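You operate a simulated robot arm through the tools that you are given. There is no shell and no other tool. Be economical: measure what you need, move in short steps, check, and stop when the job is done.

You are at the controls of a simulated two-armed robot. One attempt, no reset.

## Task
Tension the slack guard wire to 120 kg and lock it.
Fine: hang the gauge on the wire's peg and leave it there; free the lock, turn the knob, lock it again.

It is judged by the outcome, as a careful person would: the job done as asked, and still so three seconds after it is handed in. It fails if anything else is knocked over, pushed out of place, dropped, spilled or broken.

## Robot
Two 7-joint arms with fingered hands on one trunk, on a carriage that runs on a rail from [-74.5, -94.4] to [41.9, 53.2] (x, y) and turns from -2.74 to 3.054 rad about z. Base frame: it is fixed where the carriage stands at the start and does not move with it; the origin is on the floor, on the carriage's upright axis, x ahead of it, y to its left, z up; the surface under the hand at the start is at about z = 50. Lengths are in cm, angles in rad, forces in N, time in s.
The left shoulder is at the start at [7, 18.8, 101.7], the right one opposite. With the tool pointing down near the work surface each hand reaches from about 10 to 78 cm from the robot's upright axis, wherever it stands, measured 20 degrees to its own side. Places, roughly: guard wire gauge peg [100, -10, 100]; guard wire knob [110, 0, 100]; guard wire lock [110, 0, 90]; guard wire tensioner [100, -20, 80]. Payload 4 kg a hand.
Tool frame (each hand has its own): the origin (TCP) lies between the finger pads and is the grasp point; the fingertips stand 2.6 cm ahead of it; z points along the fingers, y is the line along which they close. The gripper opens to 13.2 cm. The gripper's body begins 7.3 cm behind the TCP. The gripper is a hand of 4 fingers: y runs from the thumb to the fingers, the wrist lies at [0, 0, -22.4] in the tool frame.
Orientation is told as [roll, pitch, yaw] about the base's x, y, z axes, in that order, counted from this pose: with the fingers straight down and closing along the base's y, the tool's x points along the base's -x, its y along +y and its z along -z.

## Interface
- The arms move only by the tool servo_tool. It takes "left_deltas", "right_deltas" or both (then of equal length, played together; a hand with none holds still); each is a list of rows, each an object (a shift or turn left out is 0) with "rotation": the turn, a rotation vector about the tool's x, y, z in units of 90 degrees (1.0 is 90 degrees), a list of three; "slide": the shift along the tool's x, y, z in units of 150 mm (1.0 is 150 mm), a list of three. In form: [{"rotation": [ax, ay, az], "slide": [tx, ty, tz]}, ...]. A call has 1 to 20 rows; each row is the pose to reach, as a shift and turn from the pose commanded when the call began, along the tool's axes at that moment. A call with a number of a shift or a turn outside -1 to 1 is refused whole. Rows are played at 5 a second. More than 5 cm and 0.15 rad between two rows, and nothing of the call is played. Where a pose cannot be reached the arm comes as near as it can. A force on the tool above 40 N (or 10 N above the force at the start of the call, whichever is more), or a blocked arm, ends the call early, and 0.2 s more pass. In this call time passes only in rows, and 0.2 s behind the last. It gives the time, the measured TCP pose, the force on the tool (base axes), the opening and the grip force at its end, in the units of the frame above (readings bear some noise), with the torque about the TCP (base axes, N m) and any sound that the robot's microphone picked up.
- Cameras (640 x 400 px; columns grow to the right, rows downward): "scene" is now at [14.19, -0.78, 126.2]; the picture's right is [-0.08, -1.00, 0.00], its down [-0.43, 0.03, -0.90] and it looks along [0.90, -0.07, -0.43] (base axes); focal length 247 px, centre (320, 200). "left" rides on the left gripper at [-7.3, 0.6, -9.4] in its tool frame; the picture's right is [-0.08, -1.00, 0.00], its down [0.79, -0.06, -0.62] and it looks along [0.61, -0.05, 0.79] (tool axes); focal length 230 px, centre (320, 200). "right" rides on the right gripper at [7.3, 0.6, -9.3] in its tool frame; the picture's right is [-0.08, 1.00, 0.00], its down [-0.78, -0.06, -0.62] and it looks along [-0.62, -0.05, 0.79] (tool axes); focal length 230 px, centre (320, 200). There is no depth. A picture from a camera that has moved, and an enlarged one, comes with that camera's place and axes in the base frame and with its lens.
- camera(camera): a new picture of that camera. The clock stands still meanwhile.
- lift_body(by): slides the trunk up (or, below 0, down) by that many cm; the arms and the scene camera ride with it, the base frame stays. It gives what a move gives, with no picture.
- steer(legs): drives the robot by 1 to 6 legs, each [ahead, left, turn to the left] in cm, cm and rad, along the robot's own axes; the way and the turn of a leg run together, so that a leg with both is an arc; at most 150 cm and 3.142 rad a leg. The arms and the cameras ride along, it lands a little off, and it stops where it bumps. It keeps to its track: a leg is cut to what the track allows. It gives what a move gives.
- move_fingers(finger1, finger2, finger3, thumb_bend, hand): sets how far each is bent, from 0 (flat) to 1 (curled in); at 0.3 the hand is open as for a grip, at 0.7 the pads meet at the TCP. One left out holds its place. A second passes; each finger stops where it meets its share of the squeeze, and holds until it gets a number again. It is the only way to open and close the hand. It gives what a move gives, with no picture; readings hold the bend of each and the force on the fingers (four entries, about 0 where the hand has none), thumb and palm.
- turn_head(pan, tilt): turns the head with the scene camera to pan (to the left, within 1.501 rad either way) and tilt (down, from -0.506 to 1.204), counted from straight ahead of the robot. It gives what a move gives.
- inspect(camera, box): a new picture of the part [left, top, right, bottom] of that camera's present view, enlarged. The clock stands still meanwhile.
- finish_job(): hands the job in; it is judged then, once.

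Go step by step. Nothing tells you exact positions but the pictures and the camera data: compare them with the known pose of the tool, close in by small moves and look again before you grip or let go. The budget is 120 turns and 92 pictures, counting those below and the enlarged ones. Unless the task says otherwise, let go and move clear before handing in, and close with one line.

The tools are called after ">>>" as name(argument=value, ...) on one line, values as JSON. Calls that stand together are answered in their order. servo_tool: Moves the arms, as the interface text tells. Its arguments: {"type":"object","properties":{"left_deltas":{"type":"array","items":{"type":"object","properties":{"rotation":{"type":"array","items":{"type":"number"}},"slide":{"type":"array","items":{"type":"number"}}}}},"right_deltas":{"type":"array","items":{"type":"object","properties":{"rotation":{"type":"array","items":{"type":"number"}},"slide":{"type":"array","items":{"type":"number"}}}}}},"required":[]} The other tools are called the same way: lift_body (by) slides the trunk up or down; move_fingers (finger1, finger2, finger3, thumb_bend, hand) moves the fingers one by one; steer (legs) drives the base; turn_head (pan, tilt) turns the head that bears the scene camera; camera (camera) takes a picture; inspect (camera, box) takes an enlarged picture of a part of a camera's view; finish_job () hands the job in.

At the start:

```text
clock: 0.0
left_tcp_pos: [63.97, 24.78, 117.99]
left_ee_rot: [0.0, 0.0, -0.001]
left_wrist_force: [0.6, 0.1, 0.7]
left_ft_torque: [-0.01, 0.01, 0.02]
left_grip_width: 13.17
left_finger_force: 0.0
left_shape: jaw
left_bend: [0.3, 0.3, 0.3, 0.3]
left_finger forces: [0.0, 0.0, 0.0, 0.1, 0.0, 0.1]
right_tcp_pos: [59.25, -31.53, 118.36]
right_ee_rot: [0.001, 0.0, 0.0]
right_wrist_force: [0.0, -1.2, 0.2]
right_ft_torque: [0.0, 0.0, 0.01]
right_grip_width: 13.16
right_finger_force: 0.0
right_shape: jaw
right_bend: [0.3, 0.3, 0.3, 0.3]
right_finger forces: [0.1, 0.0, 0.1, 0.0, 0.0, 0.1]
trunk travel left (down, up): [-49.5, 44.5]
robot x, y, heading: [-0.06, -0.22, 0.003]
head pan, tilt: [-0.082, 0.442]
```

scene: 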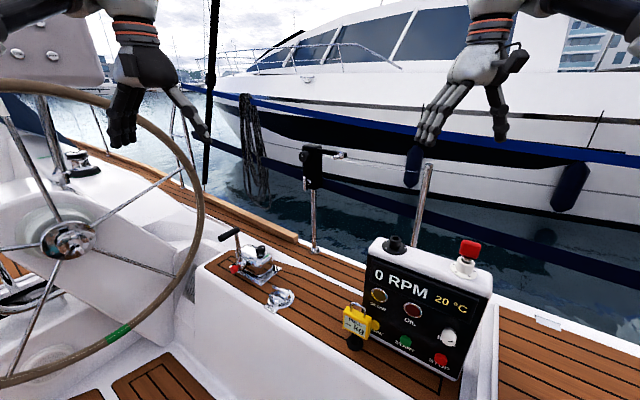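
right: 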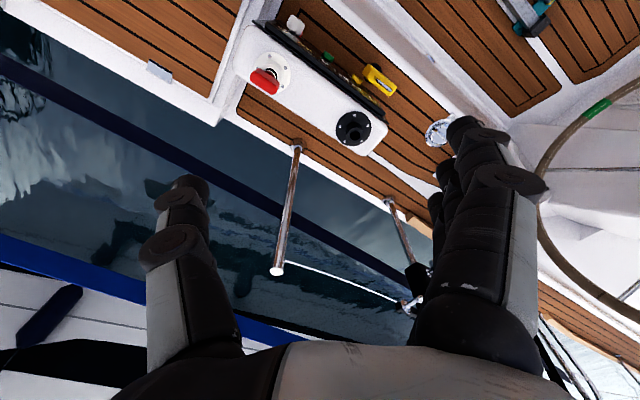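
left: 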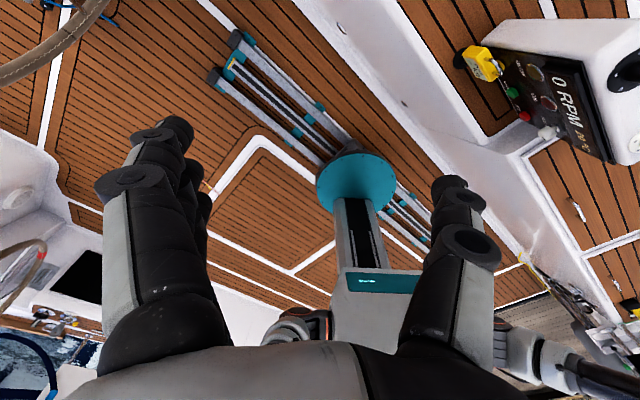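

I see a control panel, a yellow gauge on the teak, and two stanchions with a slack wire between them. I'll enlarge the wire, tensioner and gauge.

>>> inspect(camera="scene", box=[280, 130, 450, 260])

>>> inspect(camera="scene", box=[320, 280, 420, 360])

```text
3.08 times, centred on (365, 195) of scene
camera zoom: at [14.19, -0.78, 126.2], right [-0.08, -1.0, 0.0], down [-0.43, 0.03, -0.9], along [0.9, -0.07, -0.43], focal length 761 px, centre (182, 215)
```

zoom: 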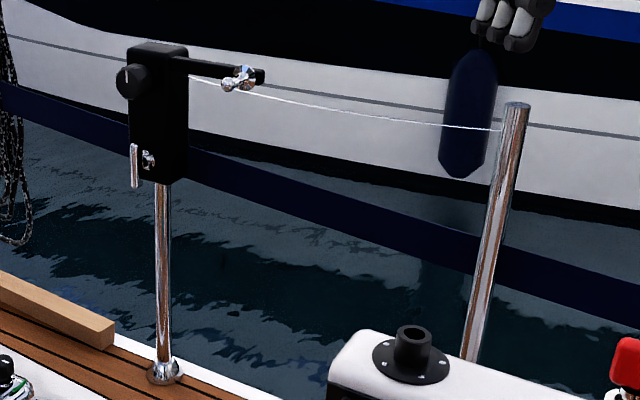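

```text
5.00 times, centred on (370, 320) of scene
camera zoom: at [14.19, -0.78, 126.2], right [-0.08, -1.0, 0.0], down [-0.43, 0.03, -0.9], along [0.9, -0.07, -0.43], focal length 1237 px, centre (70, -400)
```

zoom: 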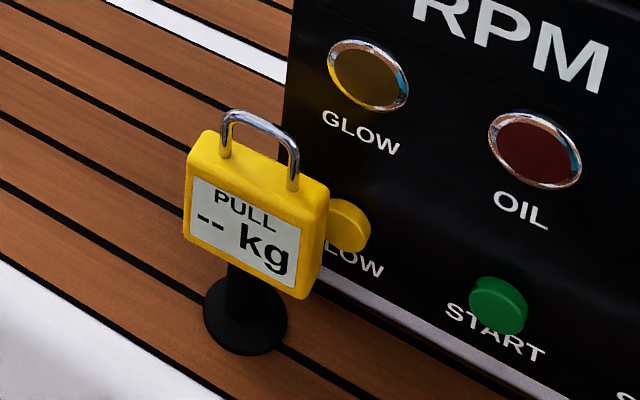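

The boat's axis runs along the rail (about 0.9 rad from x), so I expect to face outboard with heading about -0.67. First I'll check both sides for obstacles.

>>> turn_head(pan=-0.9, tilt=0.45)

>>> camera(camera="scene")

>>> turn_head(pan=0.8, tilt=0.45)

>>> camera(camera="scene")

```text
clock: 1.1
left_tcp_pos: [63.9, 24.76, 118.03]
left_ee_rot: [0.001, 0.0, -0.001]
left_wrist_force: [0.1, 0.4, 0.0]
left_ft_torque: [-0.03, 0.02, -0.01]
left_grip_width: 13.2
left_finger_force: 0.0
left_shape: jaw
left_bend: [0.3, 0.3, 0.3, 0.3]
left_finger forces: [0.0, 0.1, 0.0, 0.0, 0.1, 0.1]
right_tcp_pos: [59.11, -31.48, 118.31]
right_ee_rot: [0.002, 0.001, -0.001]
right_wrist_force: [0.3, 0.1, 0.6]
right_ft_torque: [0.0, 0.0, -0.02]
right_grip_width: 13.17
right_finger_force: 0.1
right_shape: jaw
right_bend: [0.3, 0.3, 0.3, 0.3]
right_finger forces: [0.0, 0.0, 0.0, 0.0, 0.1, 0.0]
trunk travel left (down, up): [-49.5, 44.5]
robot x, y, heading: [-0.24, 0.16, 0.002]
head pan, tilt: [-0.901, 0.45]
```

```text
86 pictures are left
camera scene: at [10.73, -7.23, 126.12], right [-0.78, -0.62, 0.0], down [-0.27, 0.34, -0.9], along [0.56, -0.71, -0.44], focal length 247 px, centre (320, 200)
```

scene: 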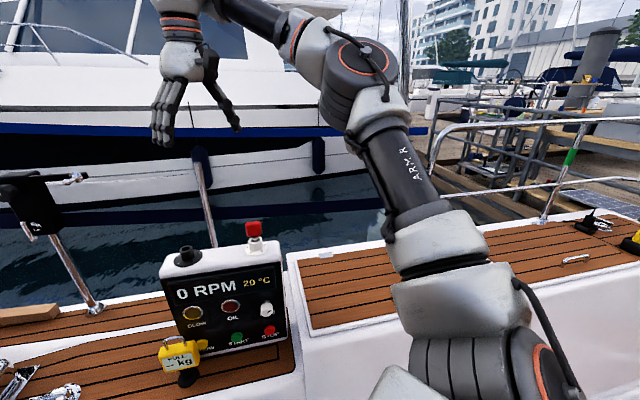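

```text
clock: 2.9
left_tcp_pos: [63.86, 24.77, 118.06]
left_ee_rot: [0.001, 0.001, 0.001]
left_wrist_force: [0.0, -1.1, 0.1]
left_ft_torque: [0.02, 0.03, 0.01]
left_grip_width: 13.2
left_finger_force: 0.1
left_shape: jaw
left_bend: [0.3, 0.3, 0.3, 0.3]
left_finger forces: [0.1, 0.0, 0.0, 0.0, 0.1, 0.1]
right_tcp_pos: [59.03, -31.51, 118.41]
right_ee_rot: [-0.002, 0.0, 0.0]
right_wrist_force: [0.3, 0.4, 1.1]
right_ft_torque: [0.01, -0.03, -0.02]
right_grip_width: 13.2
right_finger_force: 0.1
right_shape: jaw
right_bend: [0.3, 0.3, 0.3, 0.3]
right_finger forces: [0.1, 0.0, 0.1, 0.1, 0.0, 0.1]
trunk travel left (down, up): [-49.5, 44.5]
robot x, y, heading: [0.27, 0.04, 0.003]
head pan, tilt: [0.799, 0.45]
```

```text
85 pictures are left
camera scene: at [11.42, 6.55, 126.12], right [0.72, -0.7, 0.0], down [-0.3, -0.31, -0.9], along [0.63, 0.65, -0.44], focal length 247 px, centre (320, 200)
```

scene: 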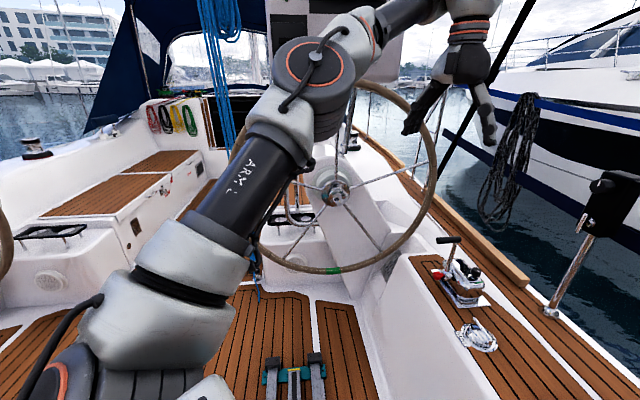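

The wheel is well past the rail end (about u=92), so turning to face outboard and moving along the rail is safe. I'll turn, then go left 45 cm.

>>> steer(legs=[[0, 0, -0.67], [0, 40, 0]])

>>> turn_head(pan=0, tilt=0.45)

>>> camera(camera="scene")

```text
clock: 7.2
left_tcp_pos: [90.06, 10.25, 118.03]
left_ee_rot: [0.0, 0.0, -0.685]
left_wrist_force: [-0.3, 0.1, 0.1]
left_ft_torque: [0.03, -0.02, 0.0]
left_grip_width: 13.19
left_finger_force: 0.1
left_shape: jaw
left_bend: [0.3, 0.3, 0.3, 0.3]
left_finger forces: [0.0, 0.0, 0.1, 0.0, 0.1, 0.0]
right_tcp_pos: [50.76, -30.24, 118.34]
right_ee_rot: [0.001, 0.0, -0.682]
right_wrist_force: [0.3, 0.3, 0.1]
right_ft_torque: [0.03, -0.01, 0.04]
right_grip_width: 13.17
right_finger_force: 0.0
right_shape: jaw
right_bend: [0.3, 0.3, 0.3, 0.3]
right_finger forces: [0.1, 0.0, 0.0, 0.1, 0.1, 0.1]
trunk travel left (down, up): [-49.5, 44.5]
robot x, y, heading: [25.4, 31.4, -0.679]
head pan, tilt: [0.799, 0.45]
```

```text
clock: 8.3
left_tcp_pos: [90.08, 10.27, 118.08]
left_ee_rot: [0.001, 0.0, -0.684]
left_wrist_force: [0.2, 1.7, -0.1]
left_ft_torque: [-0.01, 0.01, 0.04]
left_grip_width: 13.17
left_finger_force: 0.1
left_shape: jaw
left_bend: [0.3, 0.3, 0.3, 0.3]
left_finger forces: [0.0, 0.0, 0.1, 0.0, 0.0, 0.0]
right_tcp_pos: [50.81, -30.19, 118.3]
right_ee_rot: [0.0, 0.0, -0.684]
right_wrist_force: [-0.1, 0.0, 0.3]
right_ft_torque: [-0.01, -0.01, 0.0]
right_grip_width: 13.17
right_finger_force: 0.0
right_shape: jaw
right_bend: [0.3, 0.3, 0.3, 0.3]
right_finger forces: [0.0, 0.0, 0.1, 0.1, 0.0, 0.0]
trunk travel left (down, up): [-49.5, 44.5]
robot x, y, heading: [25.25, 31.55, -0.682]
head pan, tilt: [0.0, 0.45]
```

```text
84 pictures are left
camera scene: at [35.89, 22.54, 126.12], right [-0.63, -0.78, 0.0], down [-0.34, 0.27, -0.9], along [0.7, -0.57, -0.44], focal length 247 px, centre (320, 200)
```

scene: 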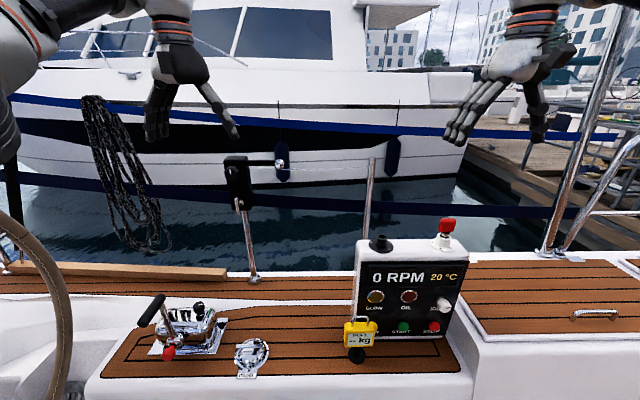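

Now the deck edge is square to me. I'll zoom in on the tensioner and the gauge.

>>> inspect(camera="scene", box=[210, 140, 300, 220])

>>> inspect(camera="scene", box=[330, 270, 450, 370])

>>> camera(camera="right")

>>> camera(camera="left")

```text
5.00 times, centred on (255, 180) of scene
camera zoom: at [35.89, 22.54, 126.12], right [-0.63, -0.78, 0.0], down [-0.34, 0.27, -0.9], along [0.7, -0.57, -0.44], focal length 1237 px, centre (645, 300)
```

zoom: 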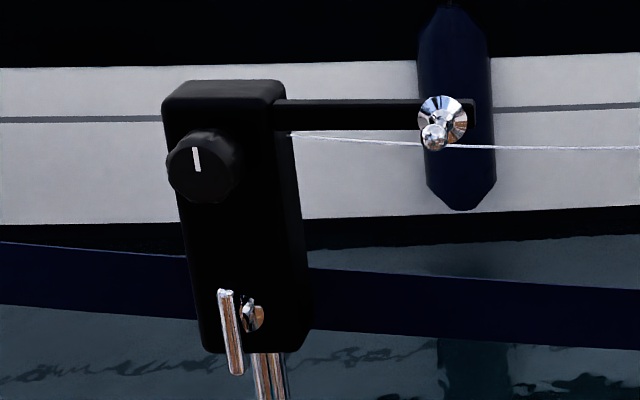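

```text
4.00 times, centred on (390, 320) of scene
camera zoom: at [35.89, 22.54, 126.12], right [-0.63, -0.78, 0.0], down [-0.34, 0.27, -0.9], along [0.7, -0.57, -0.44], focal length 989 px, centre (40, -280)
```

zoom: 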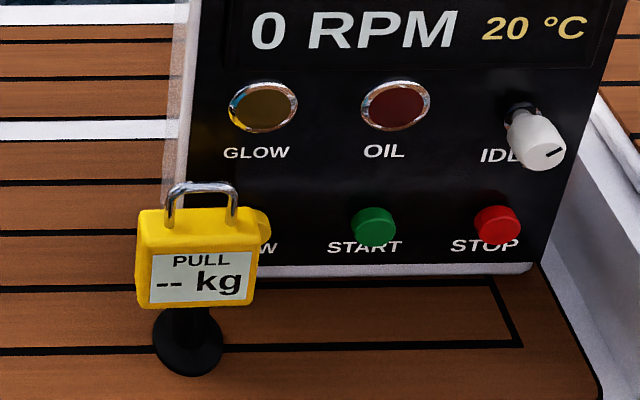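

```text
81 pictures are left
camera right: at [45.42, -25.25, 127.78], right [0.69, 0.72, 0.0], down [0.57, -0.54, 0.62], along [0.45, -0.43, -0.79], focal length 230 px, centre (320, 200)
```

right: 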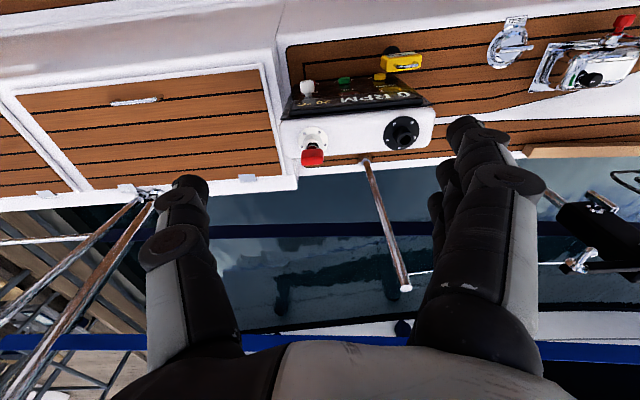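

```text
80 pictures are left
camera left: at [96.09, 6.2, 127.34], right [-0.57, -0.82, 0.0], down [-0.65, 0.45, 0.62], along [-0.51, 0.35, -0.79], focal length 230 px, centre (320, 200)
```

left: 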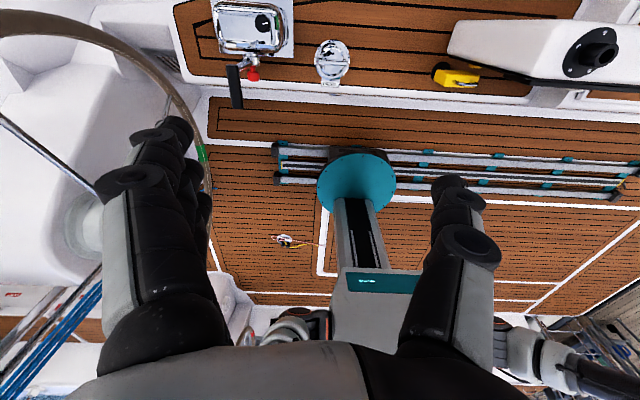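

Triangulating in boat axes (u along the rail, v outboard), I get gauge body u≈28.8, v≈61.5, z 56–62.5; peg tip u≈52.7, v≈85, z≈102; knob u≈67, v≈85, z≈100; lever z≈89. Next I'll tilt the right hand to point outboard and down, and bring it in front of the gauge.

>>> servo_tool(right_deltas=[{"slide": [0.08, 0.12, 0.12], "rotation": [0, -0.075, 0]}, {"slide": [0.16, 0.25, 0.25], "rotation": [0, -0.15, 0]}, {"slide": [0.24, 0.37, 0.37], "rotation": [0, -0.225, 0]}, {"slide": [0.32, 0.5, 0.5], "rotation": [0, -0.3, 0]}, {"slide": [0.4, 0.62, 0.62], "rotation": [0, -0.375, 0]}, {"slide": [0.48, 0.75, 0.75], "rotation": [0, -0.45, 0]}, {"slide": [0.55, 0.87, 0.87], "rotation": [0, -0.525, 0]}, {"slide": [0.6, 1, 1], "rotation": [0, -0.6, 0]}])

>>> camera(camera="right")

```text
clock: 10.1
left_tcp_pos: [90.2, 10.16, 117.99]
left_ee_rot: [-0.002, 0.001, -0.686]
left_wrist_force: [0.4, 1.5, -0.3]
left_ft_torque: [0.02, 0.0, 0.02]
left_grip_width: 13.17
left_finger_force: 0.0
left_shape: jaw
left_bend: [0.3, 0.3, 0.3, 0.3]
left_finger forces: [0.0, 0.1, 0.1, 0.0, 0.0, 0.1]
right_tcp_pos: [53.4, -12.97, 103.42]
right_ee_rot: [0.002, -0.942, -0.685]
right_wrist_force: [-0.1, -0.5, -0.8]
right_ft_torque: [0.0, 0.01, 0.01]
right_grip_width: 13.2
right_finger_force: 0.0
right_shape: jaw
right_bend: [0.3, 0.3, 0.3, 0.3]
right_finger forces: [0.0, 0.0, 0.0, 0.0, 0.0, 0.1]
trunk travel left (down, up): [-49.5, 44.5]
robot x, y, heading: [24.71, 31.6, -0.682]
head pan, tilt: [0.0, 0.45]
```

```text
79 pictures are left
camera right: at [44.53, -4.93, 103.13], right [0.67, 0.74, 0.06], down [-0.07, -0.02, 1.0], along [0.74, -0.67, 0.04], focal length 230 px, centre (320, 200)
```

right: 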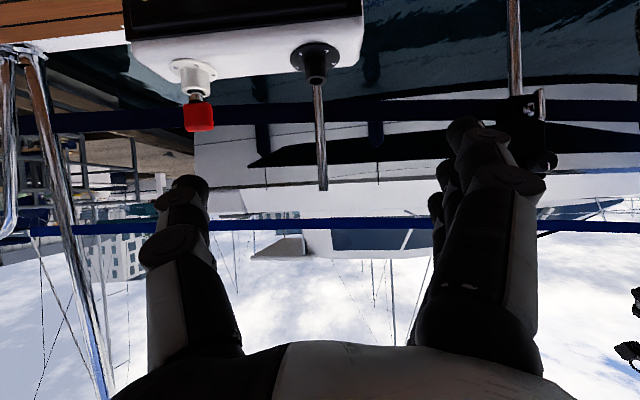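

The wrist camera sees level but upside down (right = left of the boat). I'll lower to gauge height while staying inboard of it.

>>> servo_tool(right_deltas=[{"slide": [0.25, 0.08, 0.18]}, {"slide": [0.5, 0.16, 0.36]}, {"slide": [0.75, 0.25, 0.54]}, {"slide": [1.0, 0.34, 0.727]}])

>>> servo_tool(right_deltas=[{"slide": [0.25, 0, 0.18]}, {"slide": [0.5, 0, 0.36]}, {"slide": [0.75, 0, 0.54]}, {"slide": [1.0, 0, 0.727]}])

>>> camera(camera="right")

>>> camera(camera="scene")

```text
clock: 11.1
left_tcp_pos: [90.13, 10.23, 117.98]
left_ee_rot: [0.001, -0.002, -0.683]
left_wrist_force: [-0.8, 0.8, -0.9]
left_ft_torque: [0.0, 0.01, 0.03]
left_grip_width: 13.2
left_finger_force: 0.1
left_shape: jaw
left_bend: [0.3, 0.3, 0.3, 0.3]
left_finger forces: [0.0, 0.0, 0.0, 0.0, 0.0, 0.1]
right_tcp_pos: [56.49, -9.09, 84.71]
right_ee_rot: [0.003, -0.944, -0.685]
right_wrist_force: [0.1, 0.4, -0.3]
right_ft_torque: [-0.01, -0.02, 0.0]
right_grip_width: 13.22
right_finger_force: 0.0
right_shape: jaw
right_bend: [0.3, 0.3, 0.3, 0.3]
right_finger forces: [0.0, 0.0, 0.0, 0.1, 0.0, 0.1]
trunk travel left (down, up): [-49.5, 44.5]
robot x, y, heading: [24.71, 31.56, -0.685]
head pan, tilt: [0.0, 0.45]
```

```text
clock: 12.1
left_tcp_pos: [89.98, 10.27, 118.03]
left_ee_rot: [0.001, 0.0, -0.684]
left_wrist_force: [0.2, -0.4, 0.3]
left_ft_torque: [0.01, 0.01, 0.01]
left_grip_width: 13.22
left_finger_force: 0.0
left_shape: jaw
left_bend: [0.3, 0.3, 0.3, 0.3]
left_finger forces: [0.0, 0.0, 0.1, 0.0, 0.1, 0.0]
right_tcp_pos: [57.91, -12.12, 71.15]
right_ee_rot: [-0.007, -0.902, -0.667]
right_wrist_force: [-0.9, 0.4, 0.0]
right_ft_torque: [-0.03, 0.0, 0.01]
right_grip_width: 13.19
right_finger_force: 0.0
right_shape: jaw
right_bend: [0.3, 0.3, 0.3, 0.3]
right_finger forces: [0.0, 0.1, 0.0, 0.0, 0.0, 0.0]
right hand out of reach, approached as far as the arm can: row 3, 4
trunk travel left (down, up): [-49.5, 44.5]
robot x, y, heading: [24.78, 31.53, -0.687]
head pan, tilt: [0.0, 0.45]
```

```text
78 pictures are left
camera right: at [48.88, -4.28, 71.33], right [0.66, 0.75, 0.06], down [-0.03, -0.05, 1.0], along [0.75, -0.66, -0.01], focal length 230 px, centre (320, 200)
```

right: 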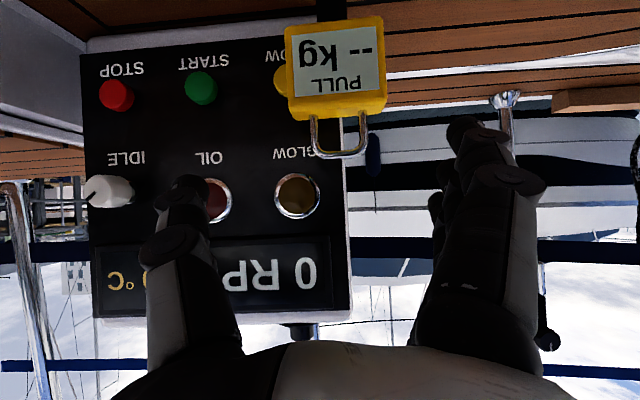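

```text
77 pictures are left
camera scene: at [35.9, 22.5, 126.12], right [-0.63, -0.77, 0.0], down [-0.34, 0.28, -0.9], along [0.7, -0.57, -0.44], focal length 247 px, centre (320, 200)
```

scene: 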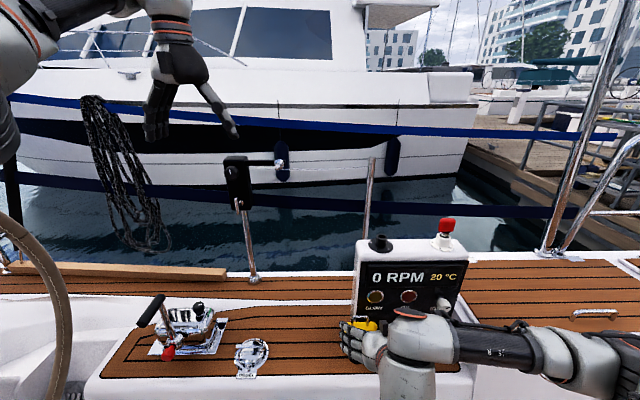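

The arm runs out of travel that low, so I'll lower the trunk by 11 cm. The elbow is at about z 85 and clear of the coaming.

>>> lift_body(by=-12)

>>> camera(camera="scene")

>>> camera(camera="right")

```text
clock: 13.6
left_tcp_pos: [90.01, 10.25, 106.14]
left_ee_rot: [0.0, -0.001, -0.686]
left_wrist_force: [0.5, 0.3, -0.1]
left_ft_torque: [-0.04, -0.02, -0.01]
left_grip_width: 13.19
left_finger_force: 0.0
left_shape: jaw
left_bend: [0.3, 0.3, 0.3, 0.3]
left_finger forces: [0.0, 0.1, 0.0, 0.0, 0.1, 0.1]
right_tcp_pos: [57.85, -12.01, 59.32]
right_ee_rot: [-0.007, -0.904, -0.669]
right_wrist_force: [-0.5, -0.9, -0.6]
right_ft_torque: [0.01, 0.04, 0.04]
right_grip_width: 13.19
right_finger_force: 0.2
right_shape: jaw
right_bend: [0.3, 0.3, 0.3, 0.3]
right_finger forces: [0.0, 0.0, 0.1, 0.0, 0.0, 0.0]
trunk travel left (down, up): [-37.5, 56.5]
robot x, y, heading: [25.07, 31.6, -0.683]
head pan, tilt: [0.0, 0.45]
```

```text
76 pictures are left
camera scene: at [35.86, 22.55, 114.13], right [-0.63, -0.77, 0.0], down [-0.34, 0.28, -0.9], along [0.7, -0.57, -0.43], focal length 247 px, centre (320, 200)
```

scene: 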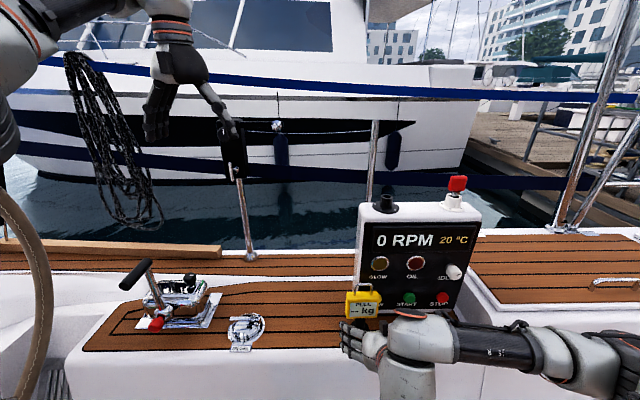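

```text
75 pictures are left
camera right: at [48.85, -4.23, 59.39], right [0.66, 0.75, 0.06], down [-0.03, -0.05, 1.0], along [0.75, -0.66, -0.01], focal length 230 px, centre (320, 200)
```

right: 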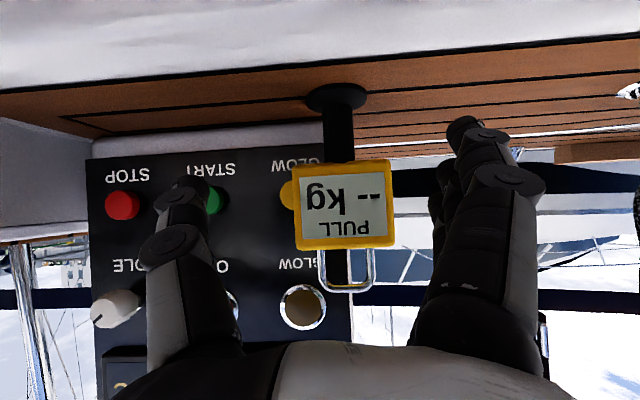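

The gauge body shows at about u 29.4, with its front face at v≈58.6 and centre z≈59.7. I'll first align sideways with a small move.

>>> servo_tool(right_deltas=[{"slide": [0, 0.07, 0]}, {"slide": [0, 0.14, 0]}])

```text
clock: 14.2
left_tcp_pos: [90.13, 10.35, 106.06]
left_ee_rot: [0.001, -0.001, -0.683]
left_wrist_force: [0.1, -0.5, -0.5]
left_ft_torque: [0.01, -0.01, -0.03]
left_grip_width: 13.23
left_finger_force: 0.0
left_shape: jaw
left_bend: [0.3, 0.3, 0.3, 0.3]
left_finger forces: [0.0, 0.1, 0.1, 0.1, 0.0, 0.0]
right_tcp_pos: [59.19, -10.51, 59.25]
right_ee_rot: [-0.007, -0.895, -0.666]
right_wrist_force: [0.0, 0.0, 1.1]
right_ft_torque: [0.0, 0.02, 0.01]
right_grip_width: 13.17
right_finger_force: 0.0
right_shape: jaw
right_bend: [0.3, 0.3, 0.3, 0.3]
right_finger forces: [0.0, 0.1, 0.1, 0.0, 0.1, 0.1]
trunk travel left (down, up): [-37.5, 56.5]
robot x, y, heading: [24.84, 31.33, -0.681]
head pan, tilt: [0.0, 0.45]
```

Aligned. Now I'll advance 7.8 cm outboard so the fingers straddle the gauge body.

>>> servo_tool(right_deltas=[{"slide": [-0.085, 0, 0.1]}, {"slide": [-0.17, 0, 0.2]}, {"slide": [-0.255, 0, 0.3]}, {"slide": [-0.34, 0, 0.393]}])

>>> camera(camera="right")

>>> inspect(camera="scene", box=[310, 260, 430, 360])

```text
clock: 15.2
left_tcp_pos: [90.06, 10.19, 106.01]
left_ee_rot: [0.0, -0.001, -0.685]
left_wrist_force: [-0.3, 0.1, 0.1]
left_ft_torque: [-0.02, 0.03, 0.01]
left_grip_width: 13.19
left_finger_force: 0.1
left_shape: jaw
left_bend: [0.3, 0.3, 0.3, 0.3]
left_finger forces: [0.1, 0.0, 0.0, 0.0, 0.0, 0.0]
right_tcp_pos: [65.21, -15.34, 59.39]
right_ee_rot: [-0.007, -0.9, -0.668]
right_wrist_force: [0.5, 0.4, -0.8]
right_ft_torque: [0.01, 0.0, -0.03]
right_grip_width: 13.21
right_finger_force: 0.0
right_shape: jaw
right_bend: [0.3, 0.3, 0.3, 0.3]
right_finger forces: [0.1, 0.0, 0.0, 0.0, 0.1, 0.1]
trunk travel left (down, up): [-37.5, 56.5]
robot x, y, heading: [24.8, 31.46, -0.679]
head pan, tilt: [0.0, 0.45]
```

```text
74 pictures are left
camera right: at [56.25, -7.48, 59.58], right [0.66, 0.75, 0.06], down [-0.03, -0.05, 1.0], along [0.75, -0.66, -0.01], focal length 230 px, centre (320, 200)
```

right: 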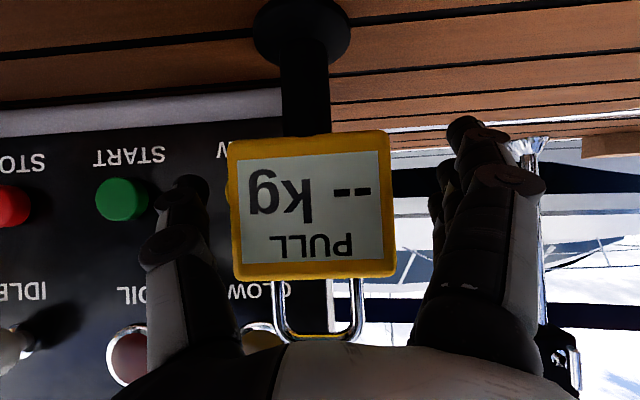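

```text
4.00 times, centred on (370, 310) of scene
camera zoom: at [35.89, 22.52, 114.12], right [-0.63, -0.77, 0.0], down [-0.34, 0.28, -0.9], along [0.7, -0.57, -0.44], focal length 989 px, centre (120, -240)
```

zoom: 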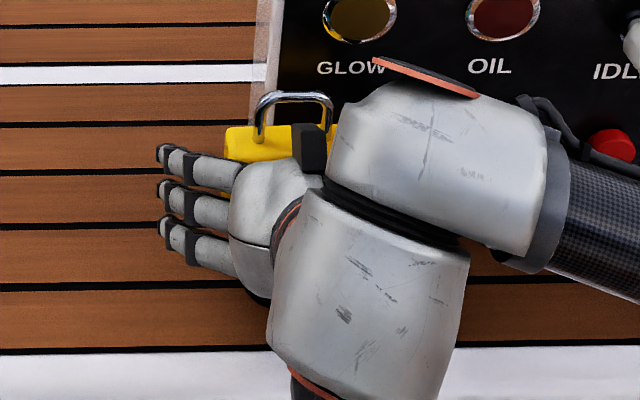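

The body is centred between thumb and fingers. I'll go slightly deeper, then close most of the way.

>>> servo_tool(right_deltas=[{"slide": [-0.025, 0, 0.031]}])

>>> move_fingers(hand="right", finger1=0.42, finger2=0.42, finger3=0.42, thumb_bend=0.42)

>>> camera(camera="right")

```text
clock: 15.6
left_tcp_pos: [90.12, 10.32, 106.1]
left_ee_rot: [-0.001, 0.001, -0.683]
left_wrist_force: [-0.5, 0.3, -0.3]
left_ft_torque: [-0.04, 0.01, 0.01]
left_grip_width: 13.21
left_finger_force: 0.0
left_shape: jaw
left_bend: [0.3, 0.3, 0.3, 0.3]
left_finger forces: [0.0, 0.1, 0.1, 0.0, 0.1, 0.0]
right_tcp_pos: [65.75, -15.58, 59.46]
right_ee_rot: [-0.005, -0.902, -0.668]
right_wrist_force: [0.1, 0.1, 0.8]
right_ft_torque: [0.0, 0.0, 0.0]
right_grip_width: 13.19
right_finger_force: 0.0
right_shape: jaw
right_bend: [0.3, 0.3, 0.3, 0.3]
right_finger forces: [0.0, 0.0, 0.1, 0.0, 0.1, 0.1]
trunk travel left (down, up): [-37.5, 56.5]
robot x, y, heading: [24.48, 31.66, -0.686]
head pan, tilt: [0.0, 0.45]
```

```text
clock: 16.6
left_tcp_pos: [90.12, 10.2, 105.91]
left_ee_rot: [0.001, 0.0, -0.684]
left_wrist_force: [0.5, 0.2, -0.2]
left_ft_torque: [0.0, 0.01, 0.02]
left_grip_width: 13.18
left_finger_force: 0.0
left_shape: jaw
left_bend: [0.3, 0.3, 0.3, 0.3]
left_finger forces: [0.0, 0.0, 0.1, 0.0, 0.0, 0.0]
right_tcp_pos: [65.76, -15.68, 59.46]
right_ee_rot: [-0.008, -0.903, -0.668]
right_wrist_force: [-0.7, -0.4, 0.1]
right_ft_torque: [-0.02, -0.01, -0.01]
right_grip_width: 9.86
right_finger_force: 0.2
right_shape: fingers
right_bend: [0.42, 0.42, 0.42, 0.42]
right_finger forces: [0.0, 0.1, 0.0, 0.0, 0.9, 0.1]
trunk travel left (down, up): [-37.5, 56.5]
robot x, y, heading: [24.83, 31.51, -0.681]
head pan, tilt: [0.0, 0.45]
```

```text
72 pictures are left
camera right: at [56.73, -7.81, 59.68], right [0.66, 0.75, 0.06], down [-0.03, -0.05, 1.0], along [0.75, -0.66, -0.01], focal length 230 px, centre (320, 200)
```

right: 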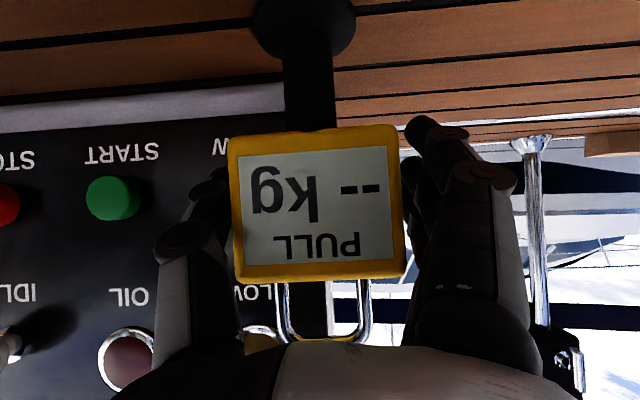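

The thumb is just touching. I'll close the fingers, then the thumb, to squeeze.

>>> move_fingers(hand="right", finger1=0.5, finger2=0.5, finger3=0.5)

>>> move_fingers(hand="right", finger1=0.65, finger2=0.65, finger3=0.65, thumb_bend=0.6)

>>> camera(camera="right")

```text
clock: 17.6
left_tcp_pos: [90.06, 10.23, 106.09]
left_ee_rot: [0.0, -0.001, -0.685]
left_wrist_force: [0.5, -0.1, -0.2]
left_ft_torque: [0.01, 0.01, 0.02]
left_grip_width: 13.19
left_finger_force: 0.1
left_shape: jaw
left_bend: [0.3, 0.3, 0.3, 0.3]
left_finger forces: [0.1, 0.0, 0.1, 0.1, 0.0, 0.1]
right_tcp_pos: [65.83, -15.69, 59.58]
right_ee_rot: [-0.006, -0.901, -0.667]
right_wrist_force: [0.2, 1.1, 0.1]
right_ft_torque: [0.12, -0.12, 0.05]
right_grip_width: 9.07
right_finger_force: 4.4
right_shape: fingers
right_bend: [0.47, 0.47, 0.5, 0.42]
right_finger forces: [2.0, 2.0, 0.5, 0.0, 3.6, 0.0]
trunk travel left (down, up): [-37.5, 56.5]
robot x, y, heading: [24.81, 31.97, -0.684]
head pan, tilt: [0.0, 0.45]
```

```text
clock: 18.6
left_tcp_pos: [90.09, 10.26, 106.07]
left_ee_rot: [-0.001, -0.001, -0.684]
left_wrist_force: [0.1, 0.6, 1.1]
left_ft_torque: [-0.02, -0.01, 0.01]
left_grip_width: 13.21
left_finger_force: 0.1
left_shape: jaw
left_bend: [0.3, 0.3, 0.3, 0.3]
left_finger forces: [0.0, 0.0, 0.0, 0.0, 0.0, 0.0]
right_tcp_pos: [65.68, -15.67, 59.44]
right_ee_rot: [-0.007, -0.9, -0.667]
right_wrist_force: [-0.3, -0.2, -1.0]
right_ft_torque: [0.04, -0.01, 0.02]
right_grip_width: 8.56
right_finger_force: 32.0
right_shape: fingers
right_bend: [0.48, 0.48, 0.56, 0.51]
right_finger forces: [8.7, 8.7, 14.4, 0.0, 31.1, 0.0]
trunk travel left (down, up): [-37.5, 56.5]
robot x, y, heading: [24.86, 31.96, -0.681]
head pan, tilt: [0.0, 0.45]
```

```text
71 pictures are left
camera right: at [56.73, -7.82, 59.66], right [0.66, 0.75, 0.06], down [-0.03, -0.05, 1.0], along [0.75, -0.66, -0.01], focal length 230 px, centre (320, 200)
```

right: 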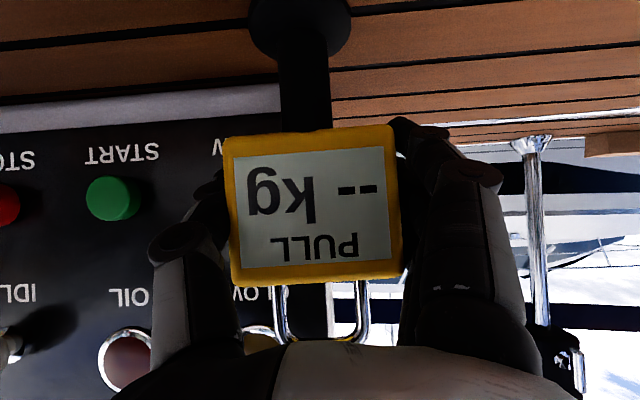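

The gauge is held at about 31 N. I'll lift it straight up off its stand and then back away from the panel.

>>> servo_tool(right_deltas=[{"slide": [-0.052, 0, -0.0415]}, {"slide": [-0.104, 0, -0.083]}, {"slide": [-0.147, 0, -0.244]}, {"slide": [-0.2, 0, -0.499]}])

>>> camera(camera="right")

>>> camera(camera="scene")

```text
clock: 19.6
left_tcp_pos: [90.09, 10.39, 106.1]
left_ee_rot: [0.0, -0.001, -0.684]
left_wrist_force: [0.1, -0.6, 0.7]
left_ft_torque: [0.0, -0.03, -0.03]
left_grip_width: 13.21
left_finger_force: 0.0
left_shape: jaw
left_bend: [0.3, 0.3, 0.3, 0.3]
left_finger forces: [0.1, 0.1, 0.0, 0.0, 0.0, 0.0]
right_tcp_pos: [62.7, -12.85, 66.54]
right_ee_rot: [-0.007, -0.902, -0.665]
right_wrist_force: [0.1, 0.9, -3.8]
right_ft_torque: [0.06, -0.01, -0.01]
right_grip_width: 8.57
right_finger_force: 31.2
right_shape: fingers
right_bend: [0.48, 0.48, 0.56, 0.51]
right_finger forces: [8.7, 8.8, 14.6, 0.0, 30.8, 0.1]
trunk travel left (down, up): [-37.5, 56.5]
robot x, y, heading: [25.03, 31.48, -0.684]
head pan, tilt: [0.0, 0.45]
```

```text
70 pictures are left
camera right: at [53.63, -5.12, 66.62], right [0.66, 0.75, 0.06], down [-0.03, -0.05, 1.0], along [0.75, -0.66, -0.01], focal length 230 px, centre (320, 200)
```

right: 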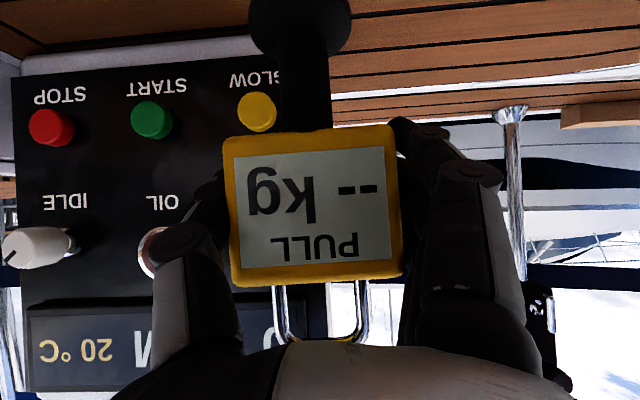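

```text
69 pictures are left
camera scene: at [35.89, 22.54, 114.12], right [-0.63, -0.77, 0.0], down [-0.34, 0.28, -0.9], along [0.7, -0.57, -0.44], focal length 247 px, centre (320, 200)
```

scene: 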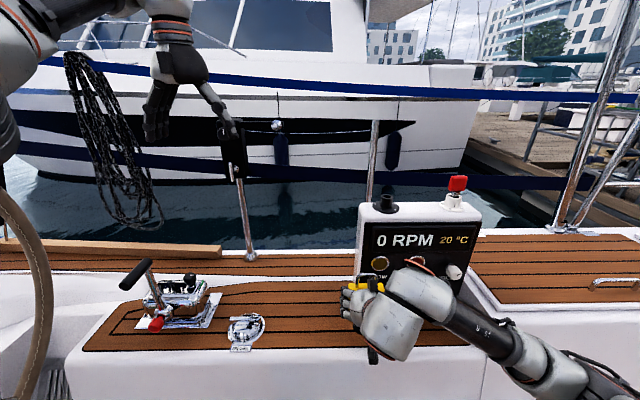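

The black foot came up with the gauge, so it's part of it (weight about 3.8 N). I'll raise the trunk, then check the left arm's clearance to the wheel before driving left.

>>> lift_body(by=25)

>>> turn_head(pan=0.9, tilt=0.45)

>>> camera(camera="scene")

```text
clock: 22.2
left_tcp_pos: [90.17, 10.26, 131.08]
left_ee_rot: [0.001, 0.001, -0.682]
left_wrist_force: [0.5, -0.7, -0.2]
left_ft_torque: [-0.02, 0.0, -0.01]
left_grip_width: 13.17
left_finger_force: 0.1
left_shape: jaw
left_bend: [0.3, 0.3, 0.3, 0.3]
left_finger forces: [0.0, 0.0, 0.1, 0.0, 0.0, 0.1]
right_tcp_pos: [62.64, -13.03, 91.42]
right_ee_rot: [-0.007, -0.902, -0.668]
right_wrist_force: [0.7, 0.3, -3.6]
right_ft_torque: [0.03, -0.01, 0.04]
right_grip_width: 8.53
right_finger_force: 31.0
right_shape: fingers
right_bend: [0.48, 0.48, 0.56, 0.51]
right_finger forces: [8.8, 8.9, 14.6, 0.0, 30.7, 0.0]
trunk travel left (down, up): [-62.5, 31.5]
robot x, y, heading: [24.61, 31.74, -0.686]
head pan, tilt: [0.0, 0.45]
```

```text
clock: 23.4
left_tcp_pos: [89.93, 10.27, 130.95]
left_ee_rot: [0.002, 0.002, -0.685]
left_wrist_force: [0.3, 0.2, -0.1]
left_ft_torque: [0.03, 0.0, 0.02]
left_grip_width: 13.21
left_finger_force: 0.0
left_shape: jaw
left_bend: [0.3, 0.3, 0.3, 0.3]
left_finger forces: [0.1, 0.0, 0.0, 0.0, 0.0, 0.0]
right_tcp_pos: [62.56, -12.99, 91.41]
right_ee_rot: [-0.008, -0.901, -0.669]
right_wrist_force: [-0.7, -0.1, -2.8]
right_ft_torque: [0.03, 0.0, -0.02]
right_grip_width: 8.55
right_finger_force: 31.1
right_shape: fingers
right_bend: [0.48, 0.48, 0.56, 0.51]
right_finger forces: [8.8, 8.8, 14.6, 0.1, 30.7, 0.1]
trunk travel left (down, up): [-62.5, 31.5]
robot x, y, heading: [24.9, 31.24, -0.682]
head pan, tilt: [0.901, 0.45]
```

```text
68 pictures are left
camera scene: at [37.77, 30.27, 139.12], right [0.21, -0.98, 0.0], down [-0.43, -0.09, -0.9], along [0.88, 0.19, -0.44], focal length 247 px, centre (320, 200)
```

scene: 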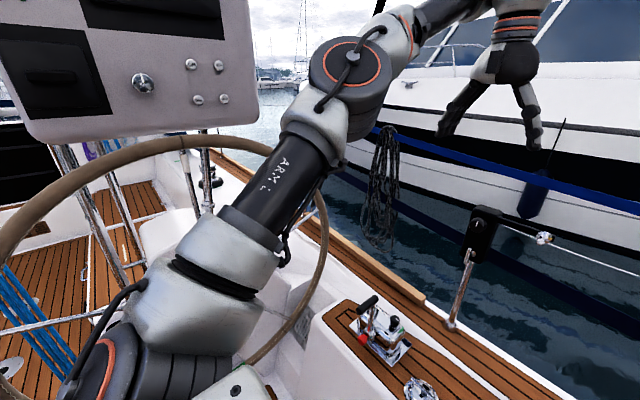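

The left elbow is at about u 67 and above the wheel height, so a 13 cm move left stays clear of the wheel (u≈92).

>>> steer(legs=[[0, 13, 0.015]])

>>> turn_head(pan=0, tilt=0.5)

>>> camera(camera="scene")

>>> camera(camera="right")

```text
clock: 24.7
left_tcp_pos: [98.4, 21.34, 131.08]
left_ee_rot: [0.001, 0.001, -0.672]
left_wrist_force: [0.2, -0.6, 0.3]
left_ft_torque: [-0.01, 0.01, 0.03]
left_grip_width: 13.2
left_finger_force: 0.0
left_shape: jaw
left_bend: [0.3, 0.3, 0.3, 0.3]
left_finger forces: [0.1, 0.1, 0.1, 0.1, 0.1, 0.0]
right_tcp_pos: [71.27, -2.26, 91.42]
right_ee_rot: [-0.006, -0.9, -0.656]
right_wrist_force: [0.6, 0.2, -2.1]
right_ft_torque: [0.02, 0.01, 0.03]
right_grip_width: 8.56
right_finger_force: 31.4
right_shape: fingers
right_bend: [0.48, 0.48, 0.56, 0.51]
right_finger forces: [8.6, 8.7, 14.7, 0.0, 30.8, 0.0]
trunk travel left (down, up): [-62.5, 31.5]
robot x, y, heading: [33.09, 41.65, -0.668]
head pan, tilt: [0.901, 0.45]
```

```text
clock: 25.9
left_tcp_pos: [98.47, 21.33, 131.04]
left_ee_rot: [-0.001, -0.001, -0.672]
left_wrist_force: [1.0, 0.4, 0.5]
left_ft_torque: [0.02, -0.04, 0.02]
left_grip_width: 13.21
left_finger_force: 0.0
left_shape: jaw
left_bend: [0.3, 0.3, 0.3, 0.3]
left_finger forces: [0.1, 0.0, 0.0, 0.0, 0.0, 0.0]
right_tcp_pos: [71.23, -2.07, 91.41]
right_ee_rot: [-0.007, -0.9, -0.653]
right_wrist_force: [-0.5, 0.2, -3.1]
right_ft_torque: [0.0, -0.04, 0.03]
right_grip_width: 8.55
right_finger_force: 31.5
right_shape: fingers
right_bend: [0.48, 0.48, 0.56, 0.51]
right_finger forces: [8.7, 8.8, 14.6, 0.0, 30.7, 0.0]
trunk travel left (down, up): [-62.5, 31.5]
robot x, y, heading: [32.88, 41.99, -0.667]
head pan, tilt: [0.0, 0.499]
```

```text
67 pictures are left
camera scene: at [44.08, 33.01, 138.67], right [-0.62, -0.78, 0.0], down [-0.38, 0.3, -0.88], along [0.69, -0.55, -0.48], focal length 247 px, centre (320, 200)
```

scene: 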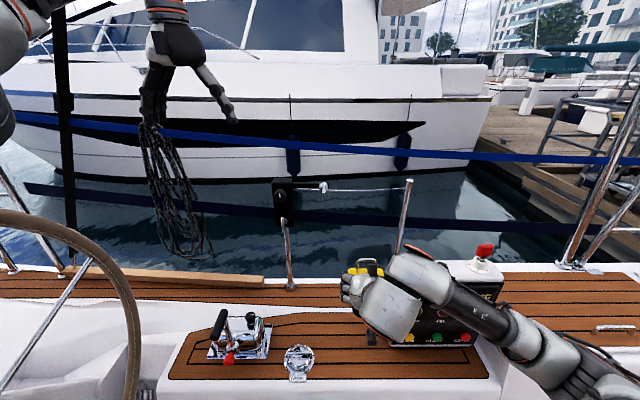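

```text
66 pictures are left
camera right: at [62.24, 5.51, 91.58], right [0.65, 0.76, 0.06], down [-0.03, -0.05, 1.0], along [0.76, -0.65, -0.01], focal length 230 px, centre (320, 200)
```

right: 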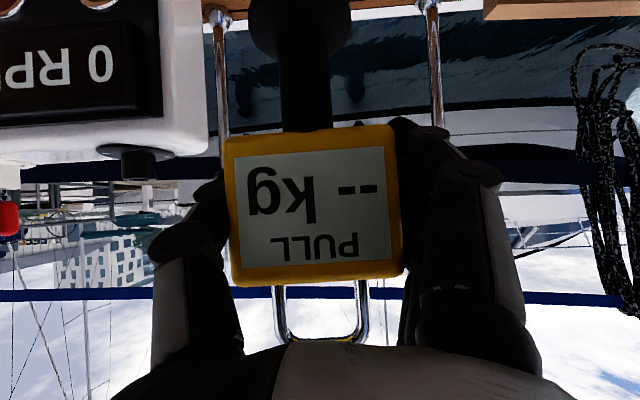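

I'll raise the gauge to peg height and bring it in line with the peg, still inboard of it, then look.

>>> servo_tool(right_deltas=[{"slide": [-0.18, 0.116, 0.113]}, {"slide": [-0.36, 0.232, 0.225]}, {"slide": [-0.54, 0.348, 0.338]}, {"slide": [-0.72, 0.464, 0.45]}, {"slide": [-0.9, 0.58, 0.563]}])

>>> camera(camera="right")

>>> camera(camera="scene")

```text
clock: 27.1
left_tcp_pos: [98.5, 21.39, 130.94]
left_ee_rot: [-0.002, 0.001, -0.672]
left_wrist_force: [0.4, 0.1, 0.3]
left_ft_torque: [0.01, 0.02, 0.03]
left_grip_width: 13.17
left_finger_force: 0.0
left_shape: jaw
left_bend: [0.3, 0.3, 0.3, 0.3]
left_finger forces: [0.0, 0.1, 0.0, 0.1, 0.0, 0.0]
right_tcp_pos: [88.68, -4.5, 96.65]
right_ee_rot: [-0.01, -0.899, -0.654]
right_wrist_force: [-0.2, 0.3, -3.1]
right_ft_torque: [-0.01, -0.03, -0.02]
right_grip_width: 8.54
right_finger_force: 31.3
right_shape: fingers
right_bend: [0.48, 0.48, 0.56, 0.51]
right_finger forces: [8.7, 8.9, 14.8, 0.1, 30.9, 0.1]
trunk travel left (down, up): [-62.5, 31.5]
robot x, y, heading: [32.89, 42.21, -0.671]
head pan, tilt: [0.0, 0.499]
```

```text
65 pictures are left
camera right: at [79.71, 3.26, 96.86], right [0.65, 0.76, 0.06], down [-0.03, -0.05, 1.0], along [0.76, -0.65, -0.01], focal length 230 px, centre (320, 200)
```

right: 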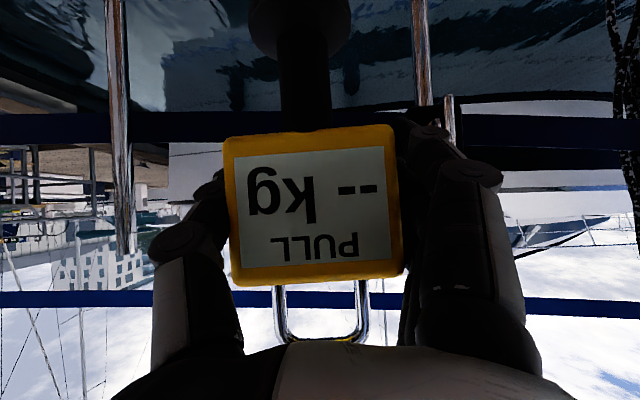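

```text
64 pictures are left
camera scene: at [44.15, 33.03, 138.66], right [-0.62, -0.78, 0.0], down [-0.38, 0.3, -0.88], along [0.69, -0.55, -0.48], focal length 247 px, centre (320, 200)
```

scene: 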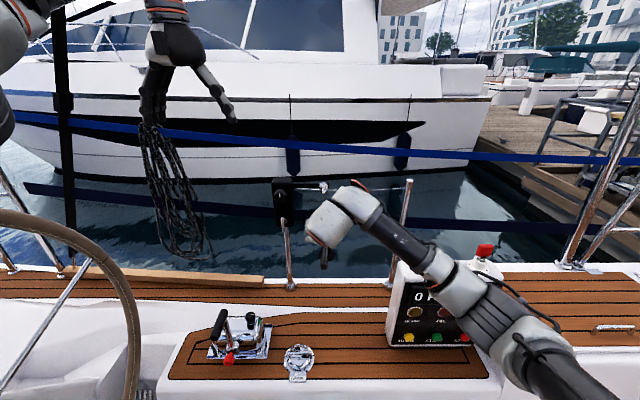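

The peg should lie just behind the gauge body in this view, roughly in line. I'll advance 9 cm, which leaves the shackle about 4 cm short of the peg tip.

>>> servo_tool(right_deltas=[{"slide": [-0.124, 0.004, 0.157]}, {"slide": [-0.248, 0.008, 0.313]}, {"slide": [-0.373, 0.012, 0.47]}])

>>> camera(camera="right")

>>> inspect(camera="scene", box=[250, 160, 370, 260])

>>> camera(camera="left")

```text
clock: 27.9
left_tcp_pos: [98.46, 21.31, 131.0]
left_ee_rot: [0.001, -0.001, -0.671]
left_wrist_force: [0.8, 0.2, 0.0]
left_ft_torque: [-0.02, 0.01, 0.03]
left_grip_width: 13.19
left_finger_force: 0.2
left_shape: jaw
left_bend: [0.3, 0.3, 0.3, 0.3]
left_finger forces: [0.0, 0.1, 0.0, 0.0, 0.0, 0.0]
right_tcp_pos: [95.84, -9.82, 96.82]
right_ee_rot: [-0.008, -0.901, -0.654]
right_wrist_force: [0.4, -0.8, -2.8]
right_ft_torque: [0.02, 0.01, 0.02]
right_grip_width: 8.56
right_finger_force: 31.4
right_shape: fingers
right_bend: [0.48, 0.48, 0.56, 0.51]
right_finger forces: [8.7, 8.8, 14.7, 0.0, 30.8, 0.0]
trunk travel left (down, up): [-62.5, 31.5]
robot x, y, heading: [32.44, 41.77, -0.671]
head pan, tilt: [0.0, 0.499]
```

```text
63 pictures are left
camera right: at [86.7, -2.12, 97.0], right [0.65, 0.76, 0.06], down [-0.03, -0.05, 1.0], along [0.76, -0.65, -0.01], focal length 230 px, centre (320, 200)
```

right: 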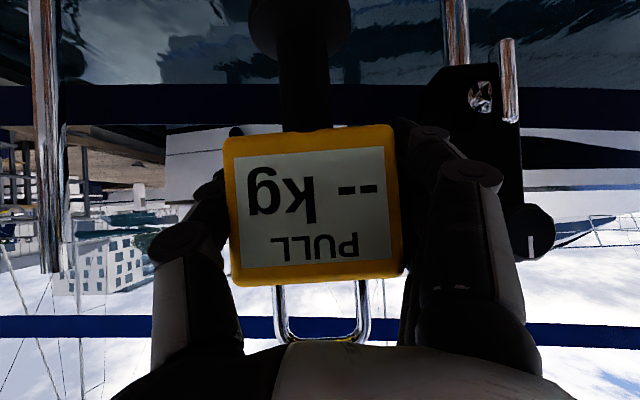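

```text
4.00 times, centred on (310, 210) of scene
camera zoom: at [44.12, 32.97, 138.66], right [-0.62, -0.78, 0.0], down [-0.38, 0.3, -0.88], along [0.69, -0.55, -0.48], focal length 989 px, centre (360, 160)
```

zoom: 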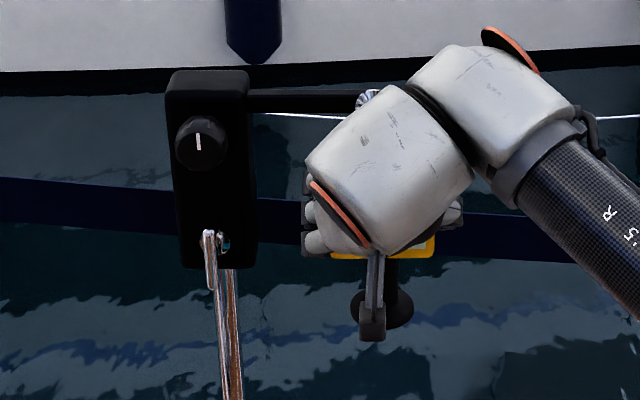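

```text
61 pictures are left
camera left: at [104.57, 17.31, 140.29], right [-0.56, -0.83, 0.0], down [-0.65, 0.44, 0.62], along [-0.51, 0.35, -0.79], focal length 230 px, centre (320, 200)
```

left: 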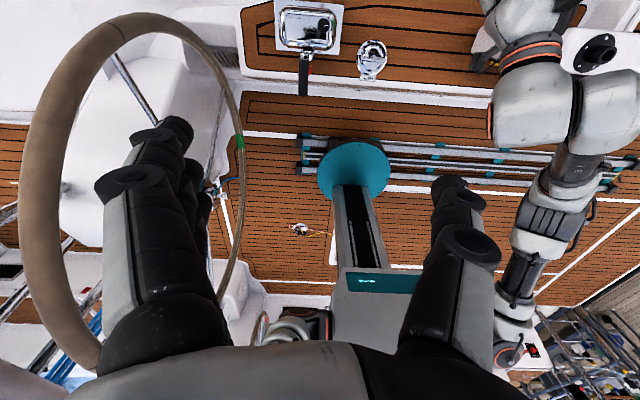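

The peg tip should emerge just below the body's edge in the image. I'll advance another 3 cm and look.

>>> servo_tool(right_deltas=[{"slide": [-0.062, 0.002, 0.078]}, {"slide": [-0.124, 0.004, 0.157]}])

>>> inspect(camera="right", box=[200, 240, 420, 380])

```text
clock: 28.5
left_tcp_pos: [98.45, 21.29, 131.11]
left_ee_rot: [-0.001, 0.0, -0.672]
left_wrist_force: [0.0, 0.1, -0.5]
left_ft_torque: [0.0, 0.01, -0.02]
left_grip_width: 13.19
left_finger_force: 0.1
left_shape: jaw
left_bend: [0.3, 0.3, 0.3, 0.3]
left_finger forces: [0.0, 0.0, 0.0, 0.0, 0.1, 0.0]
right_tcp_pos: [98.37, -11.48, 96.72]
right_ee_rot: [-0.007, -0.899, -0.655]
right_wrist_force: [-0.6, 0.1, -3.9]
right_ft_torque: [0.02, 0.0, 0.0]
right_grip_width: 8.54
right_finger_force: 31.6
right_shape: fingers
right_bend: [0.48, 0.48, 0.56, 0.51]
right_finger forces: [8.7, 8.9, 14.7, 0.0, 30.7, 0.0]
trunk travel left (down, up): [-62.5, 31.5]
robot x, y, heading: [33.03, 42.05, -0.671]
head pan, tilt: [0.0, 0.499]
```

```text
2.86 times, centred on (310, 310) of right
camera zoom: at [89.21, -3.87, 96.97], right [0.65, 0.76, 0.06], down [-0.03, -0.05, 1.0], along [0.76, -0.65, -0.01], focal length 657 px, centre (349, -114)
```

zoom: 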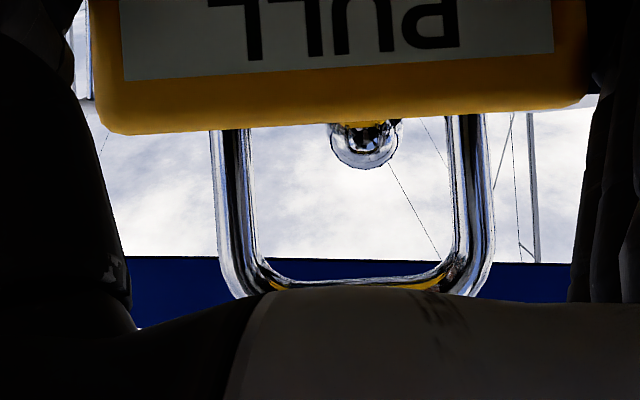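

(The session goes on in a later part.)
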